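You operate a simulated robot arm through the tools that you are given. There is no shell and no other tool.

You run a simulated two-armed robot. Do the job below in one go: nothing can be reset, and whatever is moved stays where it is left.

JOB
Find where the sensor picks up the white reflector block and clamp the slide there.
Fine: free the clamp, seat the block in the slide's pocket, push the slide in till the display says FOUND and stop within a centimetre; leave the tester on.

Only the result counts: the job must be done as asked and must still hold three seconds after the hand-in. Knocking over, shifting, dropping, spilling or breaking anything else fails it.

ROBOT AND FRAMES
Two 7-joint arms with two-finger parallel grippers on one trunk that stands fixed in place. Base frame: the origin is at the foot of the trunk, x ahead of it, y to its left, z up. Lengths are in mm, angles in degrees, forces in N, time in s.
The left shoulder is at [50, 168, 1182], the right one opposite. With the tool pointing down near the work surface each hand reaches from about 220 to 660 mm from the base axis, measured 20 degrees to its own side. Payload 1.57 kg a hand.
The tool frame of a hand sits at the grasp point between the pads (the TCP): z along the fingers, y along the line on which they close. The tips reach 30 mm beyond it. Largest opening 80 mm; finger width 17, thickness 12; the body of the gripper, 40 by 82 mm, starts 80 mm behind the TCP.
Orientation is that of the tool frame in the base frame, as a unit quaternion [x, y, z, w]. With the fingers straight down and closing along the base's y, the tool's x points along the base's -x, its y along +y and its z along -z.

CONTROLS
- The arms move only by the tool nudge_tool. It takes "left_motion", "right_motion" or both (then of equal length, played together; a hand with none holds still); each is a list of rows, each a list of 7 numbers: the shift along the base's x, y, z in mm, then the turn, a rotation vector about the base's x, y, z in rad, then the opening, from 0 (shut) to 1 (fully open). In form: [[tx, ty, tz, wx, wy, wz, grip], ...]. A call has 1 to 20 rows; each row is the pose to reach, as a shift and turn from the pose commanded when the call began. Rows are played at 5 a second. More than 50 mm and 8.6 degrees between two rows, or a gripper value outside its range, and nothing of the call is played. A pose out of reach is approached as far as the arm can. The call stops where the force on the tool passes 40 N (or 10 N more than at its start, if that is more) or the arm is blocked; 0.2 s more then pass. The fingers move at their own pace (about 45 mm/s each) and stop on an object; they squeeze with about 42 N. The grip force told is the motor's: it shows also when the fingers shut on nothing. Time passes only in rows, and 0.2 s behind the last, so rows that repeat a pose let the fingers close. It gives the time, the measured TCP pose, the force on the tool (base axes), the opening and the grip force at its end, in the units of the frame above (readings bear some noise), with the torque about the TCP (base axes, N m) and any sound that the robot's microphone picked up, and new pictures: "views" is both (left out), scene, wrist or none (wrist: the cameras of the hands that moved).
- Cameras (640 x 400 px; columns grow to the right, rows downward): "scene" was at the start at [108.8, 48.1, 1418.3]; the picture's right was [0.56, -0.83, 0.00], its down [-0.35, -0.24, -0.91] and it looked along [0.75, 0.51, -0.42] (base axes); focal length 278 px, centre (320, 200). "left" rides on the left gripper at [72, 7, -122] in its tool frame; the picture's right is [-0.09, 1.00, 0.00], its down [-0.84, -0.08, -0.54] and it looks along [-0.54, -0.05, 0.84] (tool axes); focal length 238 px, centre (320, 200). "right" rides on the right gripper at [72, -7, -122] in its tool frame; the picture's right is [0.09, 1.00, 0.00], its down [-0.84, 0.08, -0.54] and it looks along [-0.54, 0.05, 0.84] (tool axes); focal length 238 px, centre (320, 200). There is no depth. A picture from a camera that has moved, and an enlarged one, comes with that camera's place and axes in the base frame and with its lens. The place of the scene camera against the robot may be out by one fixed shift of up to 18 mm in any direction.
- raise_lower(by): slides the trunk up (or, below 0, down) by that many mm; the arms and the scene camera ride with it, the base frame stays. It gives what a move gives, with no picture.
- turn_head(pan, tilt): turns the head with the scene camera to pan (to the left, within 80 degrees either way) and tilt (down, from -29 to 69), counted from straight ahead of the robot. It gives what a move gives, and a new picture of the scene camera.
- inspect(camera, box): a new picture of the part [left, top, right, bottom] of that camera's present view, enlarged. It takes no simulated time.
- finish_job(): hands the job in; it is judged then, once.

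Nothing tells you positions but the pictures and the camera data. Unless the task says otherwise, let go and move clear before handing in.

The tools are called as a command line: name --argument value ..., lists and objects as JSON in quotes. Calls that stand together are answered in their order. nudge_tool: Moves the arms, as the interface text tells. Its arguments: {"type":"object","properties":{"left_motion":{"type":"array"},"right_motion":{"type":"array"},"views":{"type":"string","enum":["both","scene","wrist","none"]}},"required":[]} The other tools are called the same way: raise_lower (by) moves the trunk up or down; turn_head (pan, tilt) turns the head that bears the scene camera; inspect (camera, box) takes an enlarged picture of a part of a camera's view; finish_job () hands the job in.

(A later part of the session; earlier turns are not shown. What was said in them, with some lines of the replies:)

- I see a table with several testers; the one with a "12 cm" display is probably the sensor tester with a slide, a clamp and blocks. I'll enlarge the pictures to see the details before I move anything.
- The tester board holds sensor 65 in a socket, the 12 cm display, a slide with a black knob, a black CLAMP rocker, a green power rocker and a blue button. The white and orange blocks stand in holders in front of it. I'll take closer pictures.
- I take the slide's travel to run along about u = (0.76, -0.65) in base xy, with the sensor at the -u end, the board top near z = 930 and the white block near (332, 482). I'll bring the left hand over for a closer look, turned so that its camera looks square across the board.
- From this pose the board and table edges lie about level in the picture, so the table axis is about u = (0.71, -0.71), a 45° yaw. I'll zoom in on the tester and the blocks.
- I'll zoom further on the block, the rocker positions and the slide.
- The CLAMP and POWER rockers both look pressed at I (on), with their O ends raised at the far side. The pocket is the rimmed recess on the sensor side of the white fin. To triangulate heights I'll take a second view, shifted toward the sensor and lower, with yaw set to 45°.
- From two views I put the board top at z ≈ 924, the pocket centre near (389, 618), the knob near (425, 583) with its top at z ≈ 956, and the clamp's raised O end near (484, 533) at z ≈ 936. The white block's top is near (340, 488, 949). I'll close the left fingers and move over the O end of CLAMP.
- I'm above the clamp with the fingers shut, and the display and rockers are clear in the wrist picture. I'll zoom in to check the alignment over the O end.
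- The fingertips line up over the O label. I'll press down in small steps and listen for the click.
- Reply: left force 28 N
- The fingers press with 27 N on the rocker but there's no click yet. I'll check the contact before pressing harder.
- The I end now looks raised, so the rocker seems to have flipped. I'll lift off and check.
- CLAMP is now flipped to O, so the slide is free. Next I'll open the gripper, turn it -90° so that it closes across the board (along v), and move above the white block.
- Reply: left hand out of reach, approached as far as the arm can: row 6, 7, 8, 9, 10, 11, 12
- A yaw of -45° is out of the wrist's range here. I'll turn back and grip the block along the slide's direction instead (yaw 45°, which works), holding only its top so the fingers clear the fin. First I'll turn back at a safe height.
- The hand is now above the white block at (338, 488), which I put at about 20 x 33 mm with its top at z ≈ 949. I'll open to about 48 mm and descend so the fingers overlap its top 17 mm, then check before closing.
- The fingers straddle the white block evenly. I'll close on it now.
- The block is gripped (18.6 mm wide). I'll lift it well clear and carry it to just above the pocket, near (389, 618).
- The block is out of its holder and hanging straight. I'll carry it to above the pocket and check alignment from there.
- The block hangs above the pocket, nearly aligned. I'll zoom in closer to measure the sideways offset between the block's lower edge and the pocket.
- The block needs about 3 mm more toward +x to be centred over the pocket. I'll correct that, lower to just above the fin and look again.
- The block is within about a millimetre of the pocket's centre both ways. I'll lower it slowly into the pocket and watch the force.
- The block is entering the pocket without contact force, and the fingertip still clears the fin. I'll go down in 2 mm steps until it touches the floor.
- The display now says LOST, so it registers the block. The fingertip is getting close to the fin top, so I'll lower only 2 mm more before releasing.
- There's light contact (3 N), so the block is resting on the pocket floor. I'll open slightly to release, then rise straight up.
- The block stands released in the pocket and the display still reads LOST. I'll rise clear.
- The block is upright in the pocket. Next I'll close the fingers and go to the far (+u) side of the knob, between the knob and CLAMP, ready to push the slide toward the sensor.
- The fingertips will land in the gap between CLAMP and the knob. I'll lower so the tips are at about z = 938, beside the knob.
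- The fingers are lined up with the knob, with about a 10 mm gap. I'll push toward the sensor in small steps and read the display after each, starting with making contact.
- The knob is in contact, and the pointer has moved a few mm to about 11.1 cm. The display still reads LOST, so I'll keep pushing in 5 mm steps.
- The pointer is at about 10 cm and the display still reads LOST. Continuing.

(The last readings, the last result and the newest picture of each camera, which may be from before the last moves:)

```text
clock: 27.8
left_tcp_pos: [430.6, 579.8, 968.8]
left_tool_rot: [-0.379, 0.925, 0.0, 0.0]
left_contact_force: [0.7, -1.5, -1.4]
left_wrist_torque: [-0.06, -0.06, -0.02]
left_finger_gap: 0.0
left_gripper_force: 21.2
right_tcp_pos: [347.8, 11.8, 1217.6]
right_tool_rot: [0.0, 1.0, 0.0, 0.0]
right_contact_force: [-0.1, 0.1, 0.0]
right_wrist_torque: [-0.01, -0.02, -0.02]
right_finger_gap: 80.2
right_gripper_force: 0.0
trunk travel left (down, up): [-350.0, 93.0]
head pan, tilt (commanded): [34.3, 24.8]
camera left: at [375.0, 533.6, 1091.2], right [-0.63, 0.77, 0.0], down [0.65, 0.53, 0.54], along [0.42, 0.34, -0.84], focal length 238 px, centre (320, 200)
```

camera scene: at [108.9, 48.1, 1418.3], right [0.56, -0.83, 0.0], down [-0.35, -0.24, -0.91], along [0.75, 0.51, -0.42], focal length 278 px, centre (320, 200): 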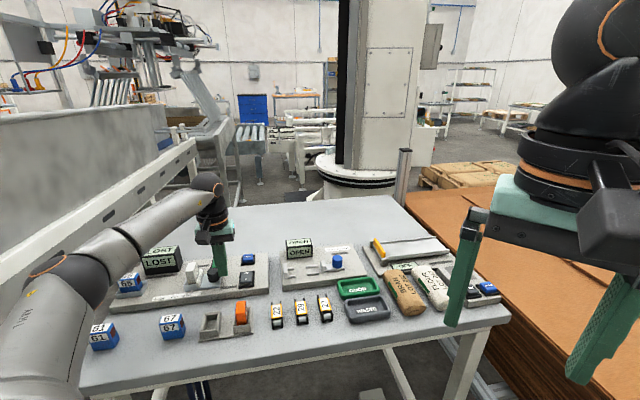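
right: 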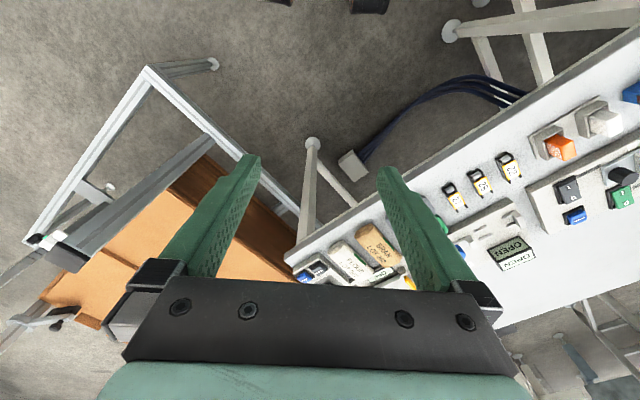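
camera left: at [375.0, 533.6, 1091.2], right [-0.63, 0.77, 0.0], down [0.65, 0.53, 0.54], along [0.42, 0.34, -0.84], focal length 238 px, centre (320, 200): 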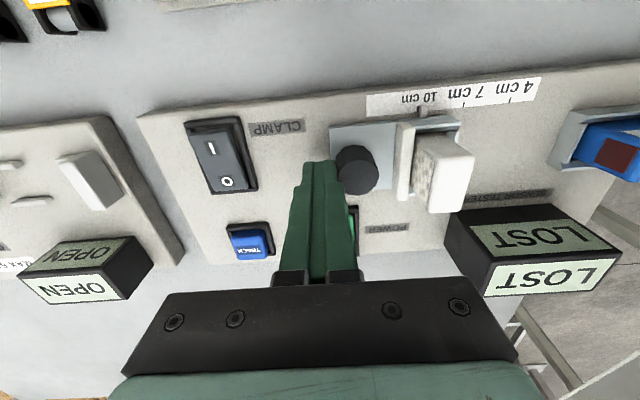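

nudge_tool --left_motion '[[-1.8, 1.8, 0, 0, 0, 0, 0], [-3.5, 3.5, 0, 0, 0, 0, 0], [-3.5, 3.5, 0, 0, 0, 0, 0]]' --views "wrist"

```text
clock: 28.6
left_tcp_pos: [427.1, 583.2, 970.3]
left_tool_rot: [-0.379, 0.925, 0.001, -0.001]
left_contact_force: [1.1, -1.1, -0.2]
left_wrist_torque: [-0.02, 0.01, -0.02]
left_finger_gap: 0.0
left_gripper_force: 21.3
right_tcp_pos: [346.6, 11.6, 1217.5]
right_tool_rot: [0.0, 1.0, 0.0, 0.0]
right_contact_force: [-0.8, 0.6, -0.1]
right_wrist_torque: [0.04, 0.02, 0.0]
right_finger_gap: 79.7
right_gripper_force: 0.1
trunk travel left (down, up): [-350.0, 93.0]
head pan, tilt (commanded): [34.3, 24.8]
camera left: at [371.4, 537.2, 1092.2], right [-0.63, 0.77, 0.0], down [0.65, 0.53, 0.54], along [0.42, 0.34, -0.84], focal length 238 px, centre (320, 200)
```

left: 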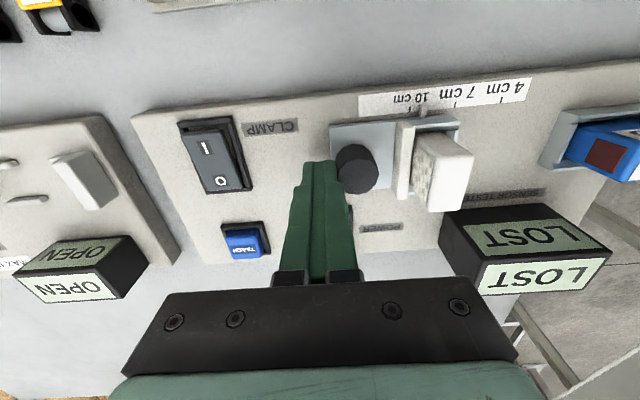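

nudge_tool --left_motion '[[-1.8, 1.8, 0, 0, 0, 0, 0], [-3.5, 3.5, 0, 0, 0, 0, 0], [-3.5, 3.5, 0, 0, 0, 0, 0]]' --views "wrist"

inspect --camera "left" --box '[300, 60, 500, 220]'

```text
clock: 29.4
left_tcp_pos: [422.2, 585.9, 969.4]
left_tool_rot: [-0.38, 0.925, 0.0, 0.0]
left_contact_force: [0.4, -0.1, 0.0]
left_wrist_torque: [-0.01, -0.01, -0.02]
left_finger_gap: 0.2
left_gripper_force: 21.2
right_tcp_pos: [346.5, 11.9, 1217.3]
right_tool_rot: [0.0, 1.0, 0.001, 0.0]
right_contact_force: [0.6, -0.6, -0.2]
right_wrist_torque: [0.01, -0.02, -0.01]
right_finger_gap: 80.0
right_gripper_force: 0.0
trunk travel left (down, up): [-350.0, 93.0]
head pan, tilt (commanded): [34.3, 24.8]
camera left: at [367.4, 540.4, 1091.7], right [-0.63, 0.77, 0.0], down [0.65, 0.53, 0.54], along [0.42, 0.34, -0.84], focal length 238 px, centre (320, 200)
```

left: 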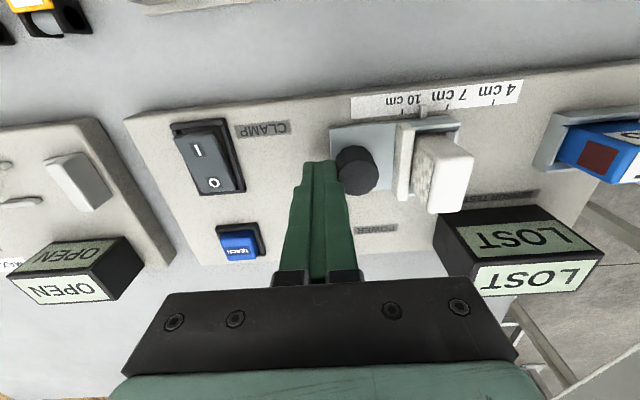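

```text
2.50 times, centred on (400, 140) of left
camera zoom: at [367.4, 540.4, 1091.7], right [-0.63, 0.77, 0.0], down [0.65, 0.53, 0.54], along [0.42, 0.34, -0.84], focal length 596 px, centre (120, 350)
```

zoom: 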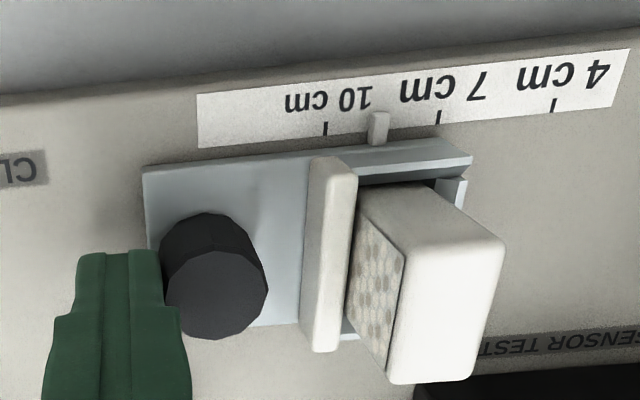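

The pointer is at about 8.6 cm, still LOST. Continuing in 5 mm steps.

nudge_tool --left_motion '[[-1.8, 1.8, 0, 0, 0, 0, 0], [-3.5, 3.5, 0, 0, 0, 0, 0], [-3.5, 3.5, 0, 0, 0, 0, 0]]' --views "wrist"

```text
clock: 30.2
left_tcp_pos: [419.5, 589.8, 969.0]
left_tool_rot: [-0.379, 0.926, 0.0, 0.001]
left_contact_force: [1.2, 0.3, 1.0]
left_wrist_torque: [0.02, -0.01, -0.01]
left_finger_gap: 0.0
left_gripper_force: 21.0
right_tcp_pos: [347.2, 10.7, 1216.9]
right_tool_rot: [0.0, 1.0, 0.0, 0.0]
right_contact_force: [0.6, -0.2, -0.5]
right_wrist_torque: [-0.02, -0.03, -0.02]
right_finger_gap: 79.8
right_gripper_force: 0.0
trunk travel left (down, up): [-350.0, 93.0]
head pan, tilt (commanded): [34.3, 24.8]
camera left: at [364.1, 543.6, 1091.3], right [-0.63, 0.77, 0.0], down [0.65, 0.53, 0.54], along [0.42, 0.34, -0.84], focal length 238 px, centre (320, 200)
```

left: 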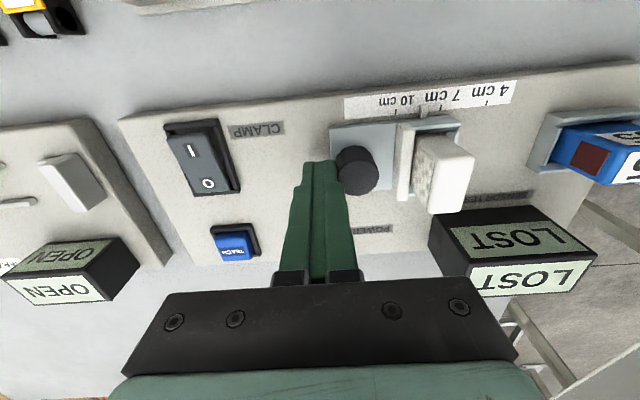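

nudge_tool --left_motion '[[-1.8, 1.8, 0, 0, 0, 0, 0], [-3.5, 3.5, 0, 0, 0, 0, 0], [-3.5, 3.5, 0, 0, 0, 0, 0]]' --views "wrist"

```text
clock: 31.0
left_tcp_pos: [416.0, 592.7, 968.0]
left_tool_rot: [-0.379, 0.925, -0.001, 0.0]
left_contact_force: [0.2, -0.7, 0.1]
left_wrist_torque: [-0.02, 0.01, 0.02]
left_finger_gap: 0.0
left_gripper_force: 21.4
right_tcp_pos: [348.2, 10.3, 1218.7]
right_tool_rot: [0.0, 1.0, 0.0, 0.0]
right_contact_force: [0.1, 0.6, -0.3]
right_wrist_torque: [0.04, 0.05, -0.03]
right_finger_gap: 79.9
right_gripper_force: 0.0
trunk travel left (down, up): [-350.0, 93.0]
head pan, tilt (commanded): [34.3, 24.8]
camera left: at [360.6, 546.9, 1091.0], right [-0.63, 0.77, 0.0], down [0.65, 0.53, 0.54], along [0.42, 0.34, -0.84], focal length 238 px, centre (320, 200)
```

left: 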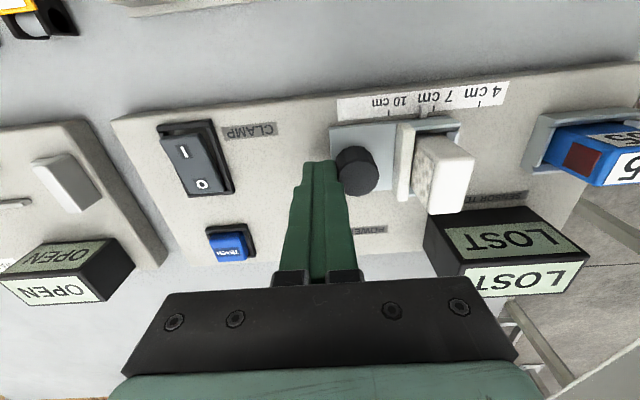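

nudge_tool --left_motion '[[-1.8, 1.8, 0, 0, 0, 0, 0], [-3.5, 3.5, 0, 0, 0, 0, 0], [-3.5, 3.5, 0, 0, 0, 0, 0]]' --views "wrist"

inspect --camera "left" --box '[300, 60, 500, 220]'

```text
clock: 31.8
left_tcp_pos: [412.9, 596.4, 970.2]
left_tool_rot: [-0.379, 0.925, 0.001, 0.0]
left_contact_force: [0.0, 0.3, -0.1]
left_wrist_torque: [0.01, -0.01, 0.01]
left_finger_gap: 0.0
left_gripper_force: 21.1
right_tcp_pos: [346.2, 12.7, 1217.1]
right_tool_rot: [0.0, 1.0, 0.0, 0.0]
right_contact_force: [0.0, 0.2, -0.3]
right_wrist_torque: [0.0, 0.0, 0.01]
right_finger_gap: 80.0
right_gripper_force: 0.1
trunk travel left (down, up): [-350.0, 93.0]
head pan, tilt (commanded): [34.3, 24.8]
camera left: at [357.4, 550.4, 1091.2], right [-0.63, 0.77, 0.0], down [0.65, 0.53, 0.54], along [0.42, 0.34, -0.84], focal length 238 px, centre (320, 200)
```

left: 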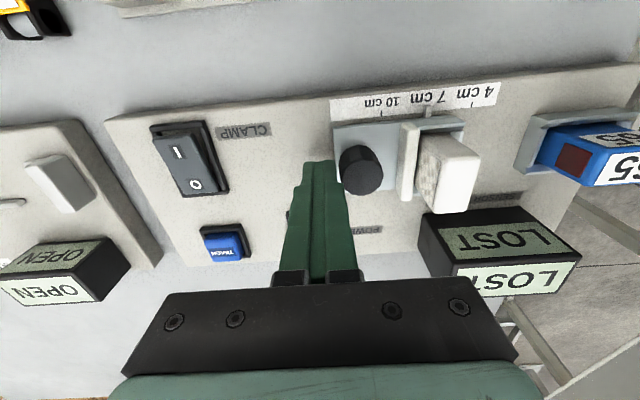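

```text
2.50 times, centred on (400, 140) of left
camera zoom: at [357.4, 550.4, 1091.2], right [-0.63, 0.77, 0.0], down [0.65, 0.53, 0.54], along [0.42, 0.34, -0.84], focal length 596 px, centre (120, 350)
```

zoom: 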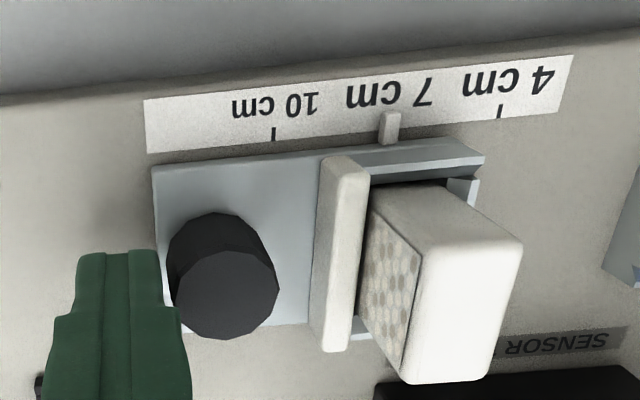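

The pointer is at about 7 cm and the slide coasts slightly ahead of the fingers. I'll push more slowly, about 1 mm per row, to avoid overrun.

nudge_tool --left_motion '[[-0.8, 0.8, 0, 0, 0, 0, 0], [-1.6, 1.6, 0, 0, 0, 0, 0], [-2.4, 2.4, 0, 0, 0, 0, 0], [-3.2, 3.2, 0, 0, 0, 0, 0], [-4, 4, 0, 0, 0, 0, 0]]' --views "wrist"

inspect --camera "left" --box '[300, 60, 500, 220]'

```text
clock: 33.0
left_tcp_pos: [408.7, 601.7, 968.1]
left_tool_rot: [-0.38, 0.925, 0.0, -0.001]
left_contact_force: [0.7, -1.8, -1.2]
left_wrist_torque: [-0.07, -0.01, 0.03]
left_finger_gap: 0.0
left_gripper_force: 21.6
right_tcp_pos: [348.8, 11.9, 1217.7]
right_tool_rot: [0.0, 1.0, 0.0, 0.0]
right_contact_force: [0.2, -0.5, 0.7]
right_wrist_torque: [-0.02, -0.03, 0.04]
right_finger_gap: 80.1
right_gripper_force: 0.1
trunk travel left (down, up): [-350.0, 93.0]
head pan, tilt (commanded): [34.3, 24.8]
camera left: at [353.4, 554.9, 1091.7], right [-0.63, 0.77, 0.0], down [0.65, 0.53, 0.54], along [0.42, 0.34, -0.84], focal length 238 px, centre (320, 200)
```

left: 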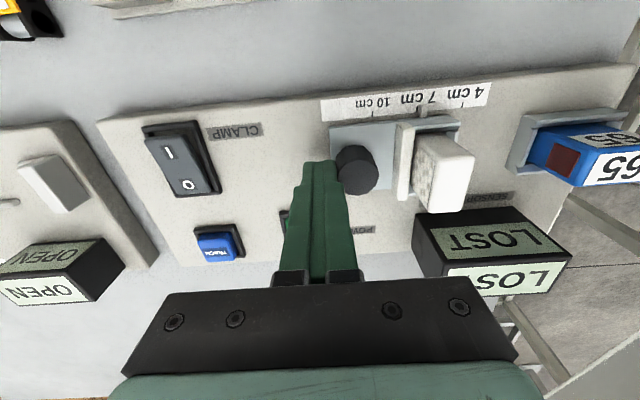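

```text
2.50 times, centred on (400, 140) of left
camera zoom: at [353.4, 554.9, 1091.7], right [-0.63, 0.77, 0.0], down [0.65, 0.53, 0.54], along [0.42, 0.34, -0.84], focal length 596 px, centre (120, 350)
```

zoom: 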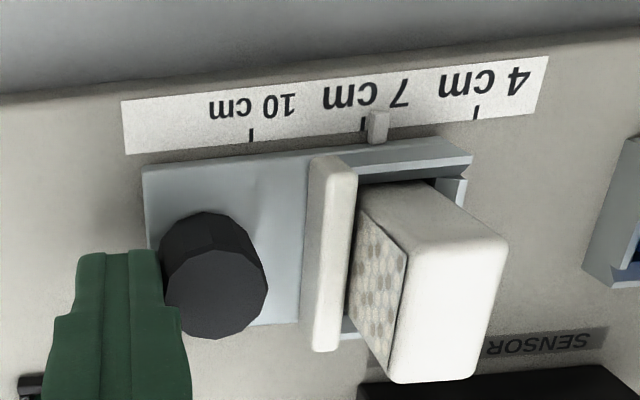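

The pointer is at about 6.6 cm, still LOST. Continuing slowly.

nudge_tool --left_motion '[[-0.7, 0.7, 0, 0, 0, 0, 0], [-1.4, 1.4, 0, 0, 0, 0, 0], [-2.1, 2.1, 0, 0, 0, 0, 0], [-2.8, 2.8, 0, 0, 0, 0, 0]]' --views "wrist"

```text
clock: 34.0
left_tcp_pos: [405.9, 603.3, 969.8]
left_tool_rot: [-0.38, 0.925, 0.0, 0.0]
left_contact_force: [-0.7, 0.1, -0.6]
left_wrist_torque: [-0.02, -0.02, -0.01]
left_finger_gap: 0.0
left_gripper_force: 21.3
right_tcp_pos: [348.0, 11.8, 1216.9]
right_tool_rot: [0.0, 1.0, 0.0, -0.001]
right_contact_force: [0.2, -0.1, -0.2]
right_wrist_torque: [0.0, 0.02, 0.0]
right_finger_gap: 79.9
right_gripper_force: 0.1
trunk travel left (down, up): [-350.0, 93.0]
head pan, tilt (commanded): [34.3, 24.8]
camera left: at [350.4, 557.9, 1091.6], right [-0.63, 0.77, 0.0], down [0.65, 0.53, 0.54], along [0.42, 0.34, -0.84], focal length 238 px, centre (320, 200)
```

left: 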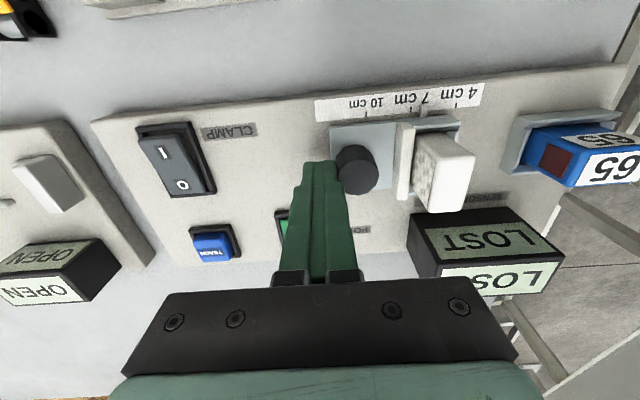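

nudge_tool --left_motion '[[-0.7, 0.7, 0, 0, 0, 0, 0], [-1.4, 1.4, 0, 0, 0, 0, 0], [-2.1, 2.1, 0, 0, 0, 0, 0], [-2.8, 2.8, 0, 0, 0, 0, 0]]' --views "wrist"

inspect --camera "left" --box '[300, 60, 500, 220]'

```text
clock: 35.0
left_tcp_pos: [401.9, 606.1, 967.3]
left_tool_rot: [-0.379, 0.926, 0.0, 0.0]
left_contact_force: [0.2, -1.0, 1.1]
left_wrist_torque: [0.01, 0.0, 0.0]
left_finger_gap: 0.1
left_gripper_force: 21.1
right_tcp_pos: [346.9, 11.8, 1217.1]
right_tool_rot: [0.0, 1.0, 0.0, 0.0]
right_contact_force: [-0.6, 0.5, 0.4]
right_wrist_torque: [0.02, 0.01, -0.04]
right_finger_gap: 80.2
right_gripper_force: 0.0
trunk travel left (down, up): [-350.0, 93.0]
head pan, tilt (commanded): [34.3, 24.8]
camera left: at [347.1, 560.9, 1091.4], right [-0.63, 0.77, 0.0], down [0.65, 0.53, 0.54], along [0.42, 0.34, -0.84], focal length 238 px, centre (320, 200)
```

left: 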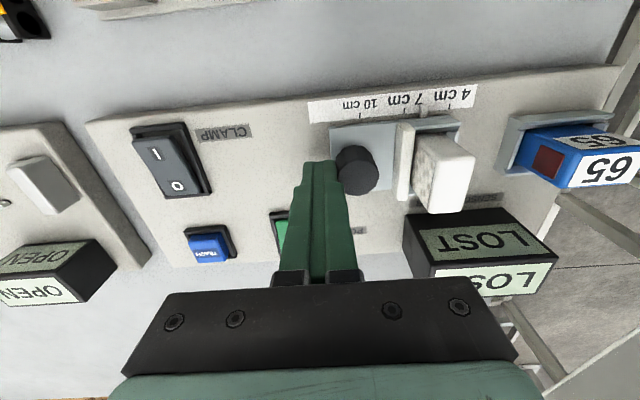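

```text
2.50 times, centred on (400, 140) of left
camera zoom: at [347.1, 560.9, 1091.4], right [-0.63, 0.77, 0.0], down [0.65, 0.53, 0.54], along [0.42, 0.34, -0.84], focal length 596 px, centre (120, 350)
```

zoom: 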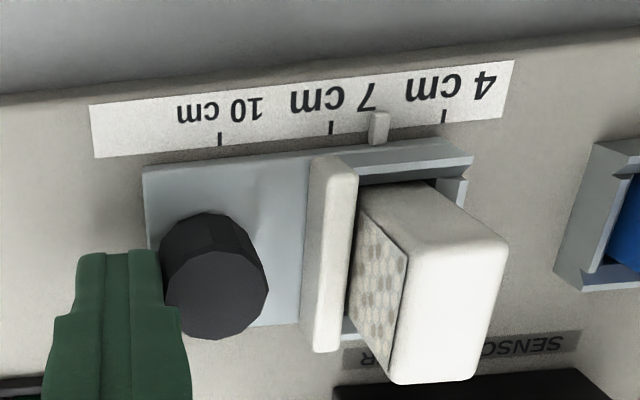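

About 5.75 cm, still LOST. Continuing slowly.

nudge_tool --left_motion '[[-0.7, 0.7, 0, 0, 0, 0, 0], [-1.4, 1.4, 0, 0, 0, 0, 0], [-2.1, 2.1, 0, 0, 0, 0, 0], [-2.8, 2.8, 0, 0, 0, 0, 0]]' --views "both"

```text
clock: 36.0
left_tcp_pos: [399.8, 610.5, 968.2]
left_tool_rot: [-0.38, 0.925, 0.0, 0.001]
left_contact_force: [-0.1, -1.2, 0.6]
left_wrist_torque: [-0.03, -0.02, 0.03]
left_finger_gap: 0.0
left_gripper_force: 21.3
right_tcp_pos: [347.7, 11.4, 1218.5]
right_tool_rot: [0.0, 1.0, 0.001, 0.0]
right_contact_force: [-0.1, -1.2, 0.0]
right_wrist_torque: [0.02, -0.02, 0.03]
right_finger_gap: 80.0
right_gripper_force: 0.0
trunk travel left (down, up): [-350.0, 93.0]
head pan, tilt (commanded): [34.3, 24.8]
camera scene: at [108.8, 48.0, 1418.3], right [0.56, -0.83, 0.0], down [-0.35, -0.24, -0.91], along [0.75, 0.51, -0.42], focal length 278 px, centre (320, 200)
camera left: at [344.6, 563.8, 1091.4], right [-0.63, 0.77, 0.0], down [0.65, 0.53, 0.54], along [0.42, 0.34, -0.84], focal length 238 px, centre (320, 200)
```

scene: 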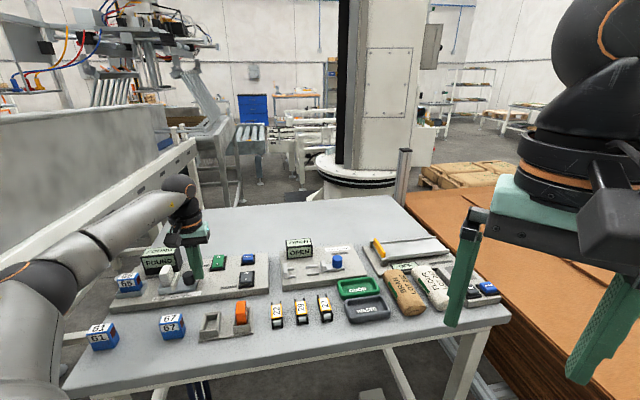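
left: 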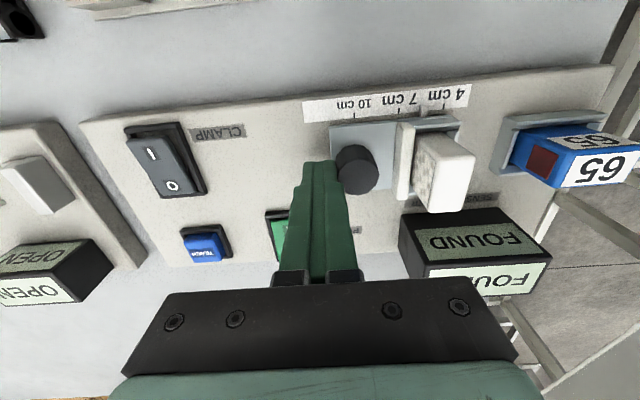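

The display says FOUND, with the pointer near 5.4 cm. I'll nudge another 1.5 mm so it isn't right on the edge, then back the fingers away from the knob.

nudge_tool --left_motion '[[-0.4, 0.4, 0, 0, 0, 0, 0], [-0.7, 0.7, 0, 0, 0, 0, 0], [-1.0, 1.0, 0, 0, 0, 0, 0], [-1.0, 1.0, 0, 0, 0, 0, 0]]' --views "wrist"

inspect --camera "left" --box '[300, 60, 500, 220]'

inspect --camera "scene" --box '[110, 230, 250, 315]'

```text
clock: 37.0
left_tcp_pos: [399.7, 610.9, 969.5]
left_tool_rot: [-0.38, 0.925, 0.0, 0.0]
left_contact_force: [1.0, 0.6, -0.2]
left_wrist_torque: [-0.02, -0.01, 0.0]
left_finger_gap: 0.1
left_gripper_force: 21.4
right_tcp_pos: [347.4, 12.5, 1217.8]
right_tool_rot: [0.0, 1.0, 0.0, -0.001]
right_contact_force: [-0.9, -1.5, 0.3]
right_wrist_torque: [-0.01, 0.01, -0.01]
right_finger_gap: 79.9
right_gripper_force: 0.1
trunk travel left (down, up): [-350.0, 93.0]
head pan, tilt (commanded): [34.3, 24.8]
camera left: at [344.0, 564.6, 1091.2], right [-0.63, 0.77, 0.0], down [0.65, 0.53, 0.54], along [0.42, 0.34, -0.84], focal length 238 px, centre (320, 200)
```

left: 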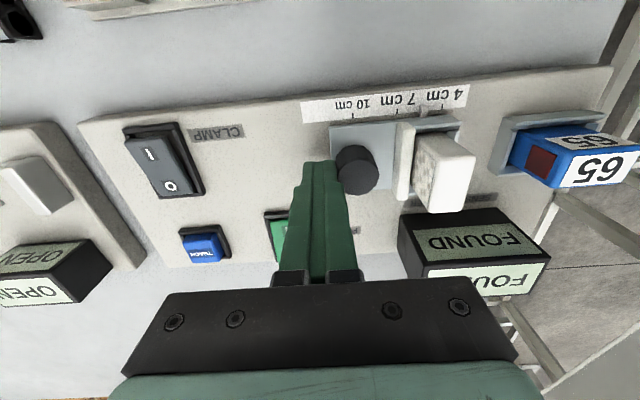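

```text
2.50 times, centred on (400, 140) of left
camera zoom: at [344.0, 564.6, 1091.2], right [-0.63, 0.77, 0.0], down [0.65, 0.53, 0.54], along [0.42, 0.34, -0.84], focal length 596 px, centre (120, 350)
```

zoom: 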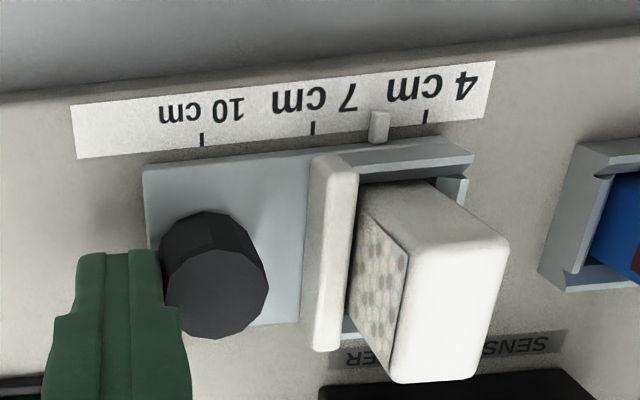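

```text
4.57 times, centred on (180, 272) of scene
camera zoom: at [108.9, 48.1, 1418.3], right [0.56, -0.83, 0.0], down [-0.35, -0.24, -0.91], along [0.75, 0.51, -0.42], focal length 1273 px, centre (960, -131)
```

zoom: 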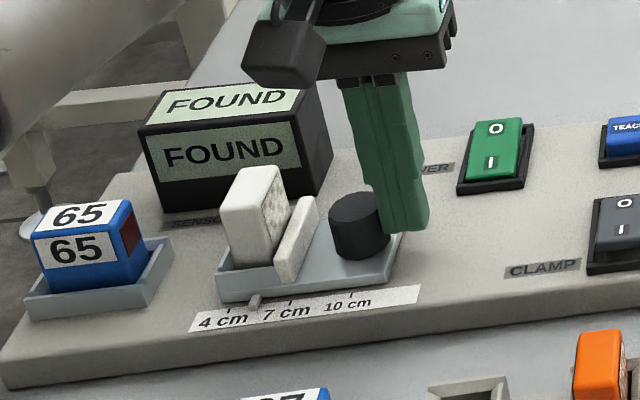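

FOUND is steady with the pointer at about 5.3 cm, and the last LOST reading was at about 5.75 cm. I'll back away from the knob, lift, and move above the I end of CLAMP near (461, 511).

nudge_tool --left_motion '[[3.5, -3.5, 0, 0, 0, 0, 0], [8, -8, 0, 0, 0, 0, 0], [8, -8, 20, 0, 0, 0, 0], [8, -8, 45, 0, 0, 0, 0], [25, -38, 50, 0, 0, 0, 0], [42, -68, 50, 0, 0, 0, 0], [54, -90, 50, 0, 0, 0, 0], [62, -100, 50, 0, 0, 0, 0], [62, -100, 50, 0, 0, 0, 0]]' --views "both"

inspect --camera "left" --box '[260, 70, 420, 220]'

inspect --camera "scene" --box '[110, 230, 270, 320]'

```text
clock: 39.0
left_tcp_pos: [461.2, 512.1, 1020.1]
left_tool_rot: [-0.379, 0.925, 0.0, 0.0]
left_contact_force: [0.0, 0.3, -1.1]
left_wrist_torque: [0.0, 0.03, 0.01]
left_finger_gap: 0.0
left_gripper_force: 21.6
right_tcp_pos: [348.1, 12.4, 1219.0]
right_tool_rot: [0.0, 1.0, 0.0, 0.0]
right_contact_force: [-0.1, 0.1, 0.2]
right_wrist_torque: [0.03, -0.01, -0.03]
right_finger_gap: 80.0
right_gripper_force: 0.0
trunk travel left (down, up): [-350.0, 93.0]
head pan, tilt (commanded): [34.3, 24.8]
camera scene: at [108.8, 48.1, 1418.3], right [0.56, -0.83, 0.0], down [-0.35, -0.24, -0.91], along [0.75, 0.51, -0.42], focal length 278 px, centre (320, 200)
camera left: at [406.3, 465.6, 1142.2], right [-0.63, 0.77, 0.0], down [0.65, 0.53, 0.54], along [0.42, 0.34, -0.84], focal length 238 px, centre (320, 200)
```

scene: 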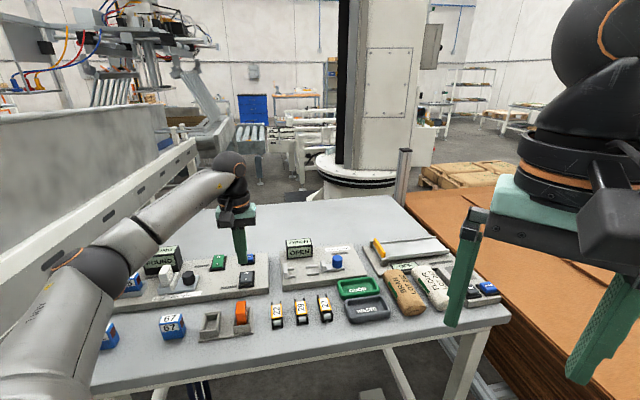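
left: 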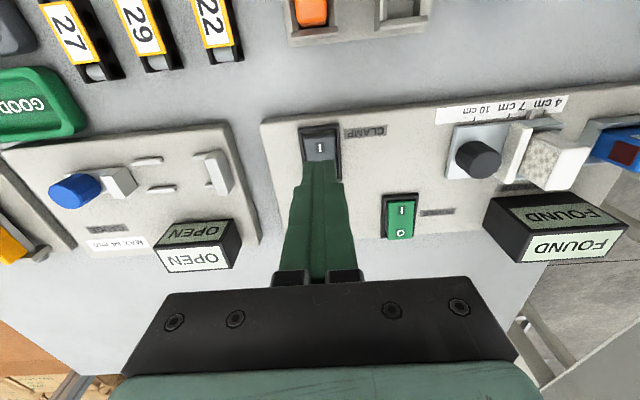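

```text
2.67 times, centred on (340, 145) of left
camera zoom: at [406.3, 465.6, 1142.2], right [-0.63, 0.77, 0.0], down [0.65, 0.53, 0.54], along [0.42, 0.34, -0.84], focal length 636 px, centre (267, 347)
```

zoom: 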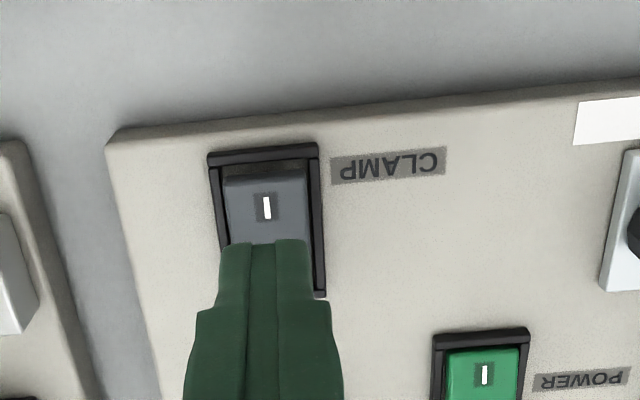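

```text
4.00 times, centred on (190, 275) of scene
camera zoom: at [108.8, 48.1, 1418.3], right [0.56, -0.83, 0.0], down [-0.35, -0.24, -0.91], along [0.75, 0.51, -0.42], focal length 1114 px, centre (840, -100)
```

zoom: 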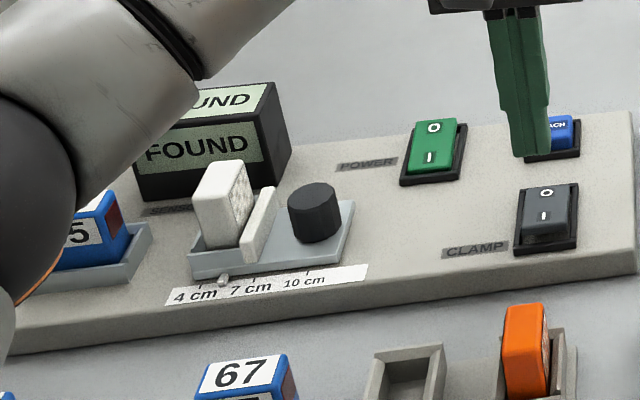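

Still FOUND. The fingertips will land on the I half of CLAMP, so I'll press down.

nudge_tool --left_motion '[[0, 0, -20, 0, 0, 0, 0], [0, 0, -40, 0, 0, 0, 0], [0, 0, -49, 0, 0, 0, 0], [0, 0, -53, 0, 0, 0, 0], [0, 0, -56, 0, 0, 0, 0], [0, 0, -59, 0, 0, 0, 0], [0, 0, -61, 0, 0, 0, 0]]' --views "wrist"

inspect --camera "left" --box '[260, 70, 420, 220]'

inspect --camera "scene" --box '[190, 230, 290, 310]'

```text
clock: 40.6
left_tcp_pos: [461.5, 510.8, 963.4]
left_tool_rot: [-0.38, 0.925, 0.0, 0.006]
left_contact_force: [0.3, 5.7, 28.7]
left_wrist_torque: [0.42, -0.16, -0.27]
left_finger_gap: 0.0
left_gripper_force: 21.5
right_tcp_pos: [346.2, 10.4, 1219.0]
right_tool_rot: [0.001, 1.0, 0.001, 0.0]
right_contact_force: [0.1, 0.2, 0.5]
right_wrist_torque: [-0.04, -0.04, 0.02]
right_finger_gap: 79.9
right_gripper_force: 0.0
trunk travel left (down, up): [-350.0, 93.0]
head pan, tilt (commanded): [34.3, 24.8]
camera left: at [405.0, 463.9, 1085.1], right [-0.64, 0.77, 0.0], down [0.64, 0.53, 0.55], along [0.43, 0.35, -0.83], focal length 238 px, centre (320, 200)
```

left: 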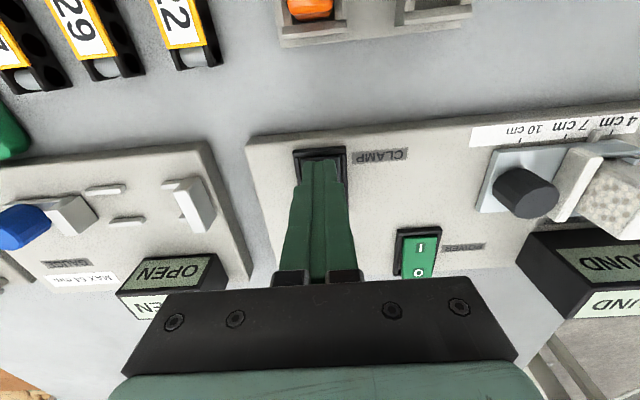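

```text
2.67 times, centred on (340, 145) of left
camera zoom: at [405.0, 463.9, 1085.1], right [-0.64, 0.77, 0.0], down [0.64, 0.53, 0.55], along [0.43, 0.35, -0.83], focal length 636 px, centre (267, 347)
```

zoom: 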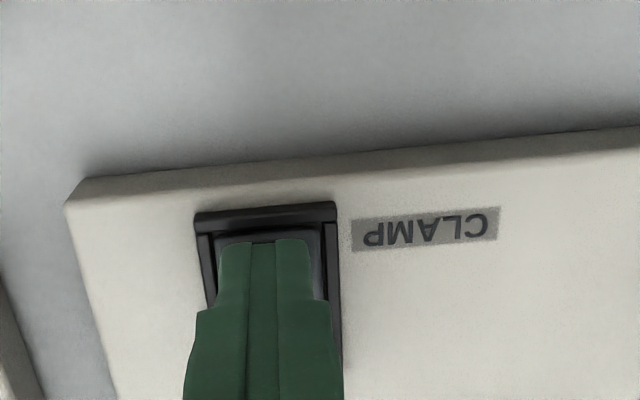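

```text
5.00 times, centred on (240, 270) of scene
camera zoom: at [106.4, 46.1, 1419.1], right [0.56, -0.83, 0.0], down [-0.34, -0.24, -0.91], along [0.75, 0.51, -0.42], focal length 1392 px, centre (720, -150)
```

zoom: 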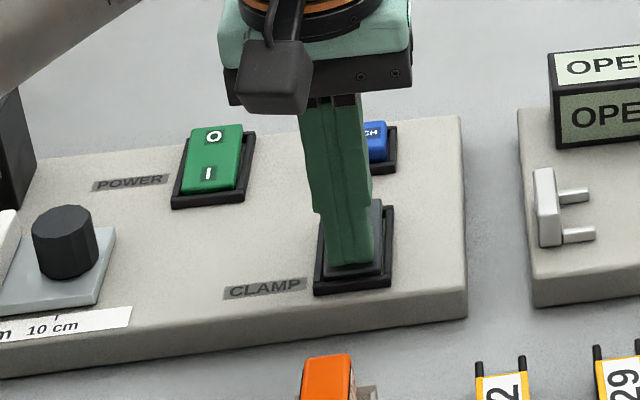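

The rocker took about 29 N and looks pressed at the I end. I'll lift off and check.

nudge_tool --left_motion '[[0, 0, 20, 0, 0, 0, 0], [0, 0, 45, 0, 0, 0, 0], [-15, -15, 65, 0, 0, 0, 0], [-35, -35, 75, 0, 0, 0, 0]]' --views "both"

inspect --camera "left" --box '[260, 130, 420, 250]'

inspect --camera "scene" --box '[110, 230, 270, 320]'

```text
clock: 41.6
left_tcp_pos: [426.9, 474.6, 1032.3]
left_tool_rot: [-0.379, 0.925, 0.0, 0.0]
left_contact_force: [-0.1, 0.0, -0.4]
left_wrist_torque: [0.01, 0.0, 0.01]
left_finger_gap: 0.0
left_gripper_force: 21.6
right_tcp_pos: [346.8, 10.6, 1216.8]
right_tool_rot: [0.0, 1.0, 0.0, 0.0]
right_contact_force: [0.2, -0.4, -0.3]
right_wrist_torque: [-0.01, -0.03, 0.06]
right_finger_gap: 80.1
right_gripper_force: 0.0
trunk travel left (down, up): [-350.0, 93.0]
head pan, tilt (commanded): [34.3, 24.8]
camera scene: at [108.7, 48.1, 1418.3], right [0.56, -0.83, 0.0], down [-0.35, -0.24, -0.91], along [0.75, 0.51, -0.42], focal length 278 px, centre (320, 200)
camera left: at [371.3, 428.8, 1154.7], right [-0.63, 0.77, 0.0], down [0.65, 0.53, 0.54], along [0.42, 0.34, -0.84], focal length 238 px, centre (320, 200)
```

scene: 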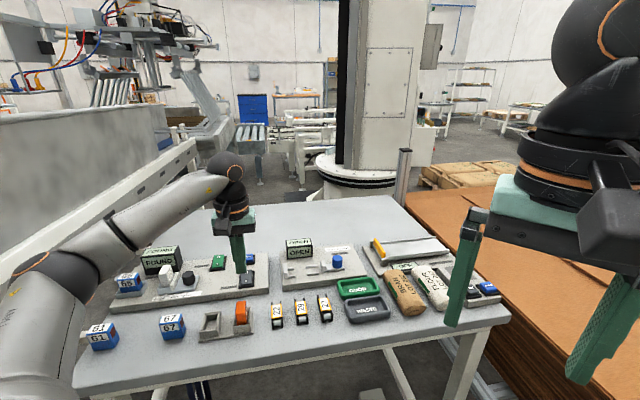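
left: 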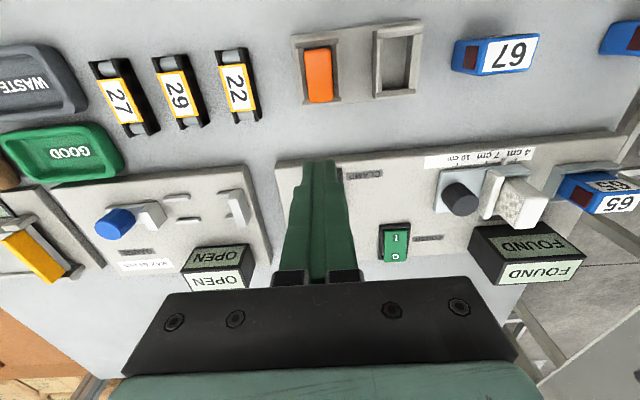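

```text
3.33 times, centred on (340, 190) of left
camera zoom: at [371.3, 428.8, 1154.7], right [-0.63, 0.77, 0.0], down [0.65, 0.53, 0.54], along [0.42, 0.34, -0.84], focal length 794 px, centre (253, 233)
```

zoom: 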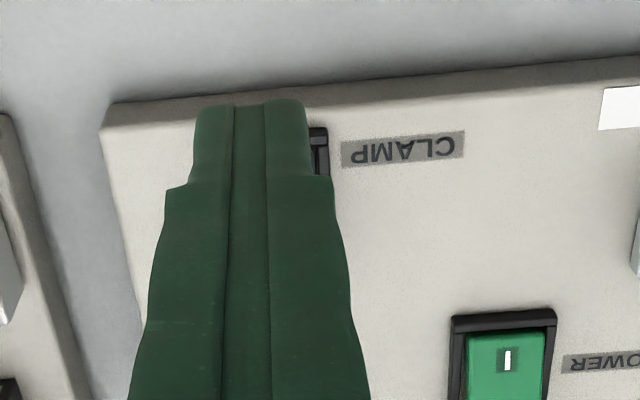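

```text
4.00 times, centred on (190, 275) of scene
camera zoom: at [108.7, 48.1, 1418.3], right [0.56, -0.83, 0.0], down [-0.35, -0.24, -0.91], along [0.75, 0.51, -0.42], focal length 1114 px, centre (840, -100)
```

zoom: 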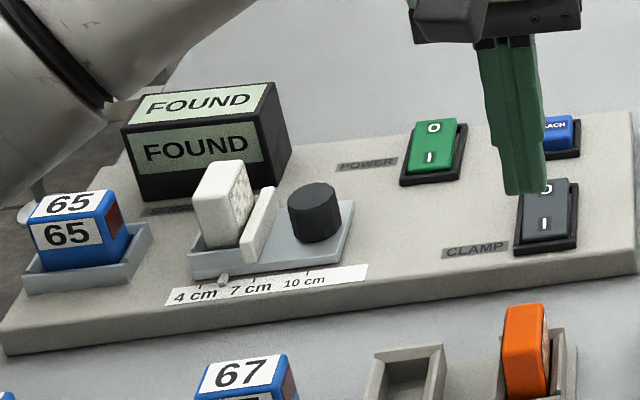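

The display still reads FOUND. I'll withdraw the left hand up and back toward its start, then verify the clamp, block and slide.

nudge_tool --left_motion '[[-10, -8, 35, 0, 0, 0, 0], [-25, -20, 70, 0, 0, 0, 0], [-45, -35, 100, 0, 0, 0, 0], [-70, -55, 120, 0, 0, 0, 0], [-95, -75, 135, 0, 0, 0, 0], [-120, -95, 145, 0, 0, 0, 0], [-145, -115, 150, 0, 0, 0, 0]]' --views "both"

inspect --camera "scene" --box '[110, 230, 270, 330]'

inspect --camera "scene" --box '[220, 255, 270, 295]'

inspect --camera "left" --box '[270, 130, 530, 290]'

```text
clock: 43.2
left_tcp_pos: [281.5, 360.4, 1184.1]
left_tool_rot: [-0.38, 0.925, 0.0, 0.0]
left_contact_force: [0.1, 0.7, 0.4]
left_wrist_torque: [0.03, 0.02, -0.01]
left_finger_gap: 0.0
left_gripper_force: 21.2
right_tcp_pos: [347.5, 12.5, 1218.6]
right_tool_rot: [-0.001, 1.0, 0.0, 0.0]
right_contact_force: [0.1, -0.3, -0.8]
right_wrist_torque: [0.0, -0.01, 0.03]
right_finger_gap: 80.4
right_gripper_force: 0.1
trunk travel left (down, up): [-350.0, 93.0]
head pan, tilt (commanded): [34.3, 24.8]
camera scene: at [108.5, 47.9, 1418.4], right [0.56, -0.83, 0.0], down [-0.35, -0.24, -0.91], along [0.75, 0.51, -0.42], focal length 278 px, centre (320, 200)
camera left: at [225.6, 314.7, 1307.0], right [-0.63, 0.77, 0.0], down [0.65, 0.53, 0.54], along [0.42, 0.34, -0.84], focal length 238 px, centre (320, 200)
```

scene: 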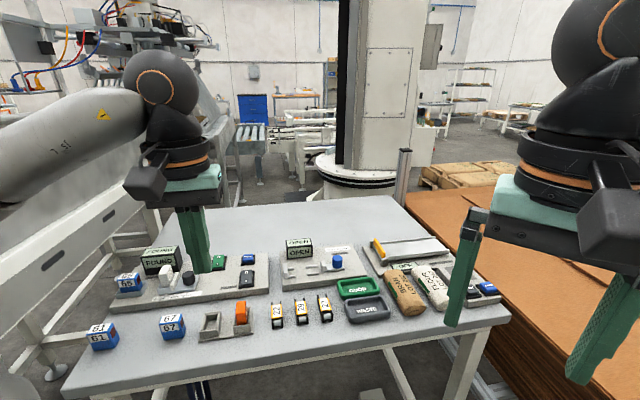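
left: 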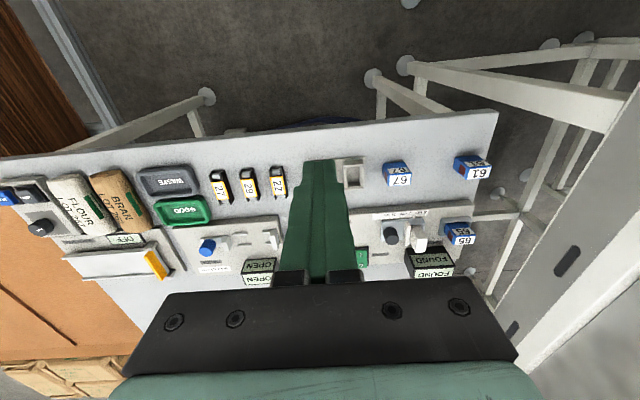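

```text
4.00 times, centred on (190, 280) of scene
camera zoom: at [108.5, 47.9, 1418.4], right [0.56, -0.83, 0.0], down [-0.35, -0.24, -0.91], along [0.75, 0.51, -0.42], focal length 1114 px, centre (840, -120)
```

zoom: 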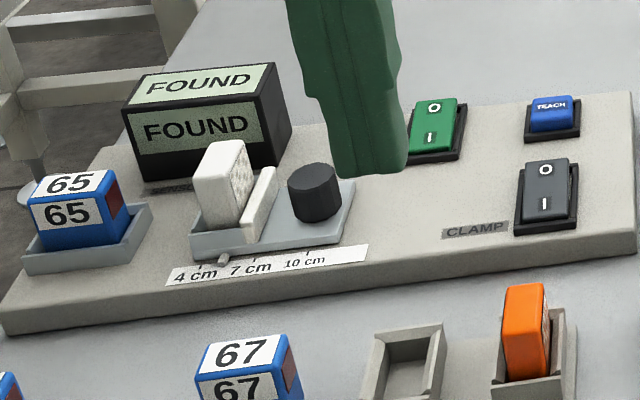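

```text
10.00 times, centred on (245, 275) of scene
camera zoom: at [108.5, 47.9, 1418.4], right [0.56, -0.83, 0.0], down [-0.35, -0.24, -0.91], along [0.75, 0.51, -0.42], focal length 2784 px, centre (1070, -550)
```

zoom: 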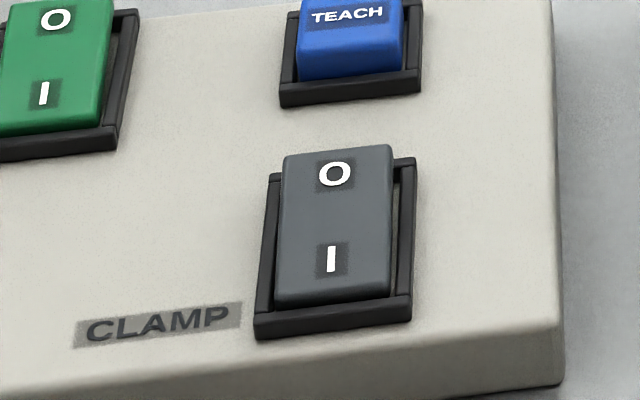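

```text
2.46 times, centred on (400, 210) of left
camera zoom: at [225.6, 314.7, 1307.0], right [-0.63, 0.77, 0.0], down [0.65, 0.53, 0.54], along [0.42, 0.34, -0.84], focal length 587 px, centre (123, 175)
```

zoom: 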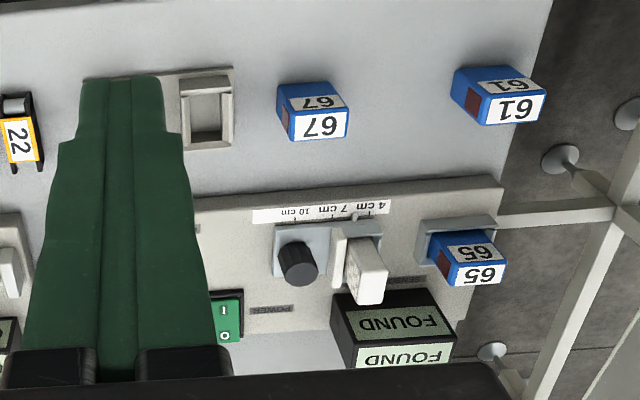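

CLAMP is back at I, the display reads FOUND, and POWER is still on. The white block stands seated in the pocket, nothing else has moved, and both hands are clear, so I'll hand in.

finish_job

```text
The job is handed in.
```

The job is handed in: the white reflector block is seated in the slide's pocket and the slide is clamped where the display reads FOUND.

- **Clamp:** I set it to O before moving the slide and pressed it back to I afterwards. In the last pictures its I end is down, as it was at the start.
- **Slide position:** the pointer stands at about 5.3 cm on the ruler. The display still read LOST at about 5.75 cm, so the slide is within about 5 mm of where it changed to FOUND. I pushed it about 1.5 mm past the first FOUND reading so it would not sit right on the edge.
- **Tester:** POWER is still on, and the display still read FOUND after I let go and moved clear.
- **Everything else:** I saw no other object shifted or knocked over. The white block's holder is empty and the orange block is still in its own. Both hands are clear of the table.
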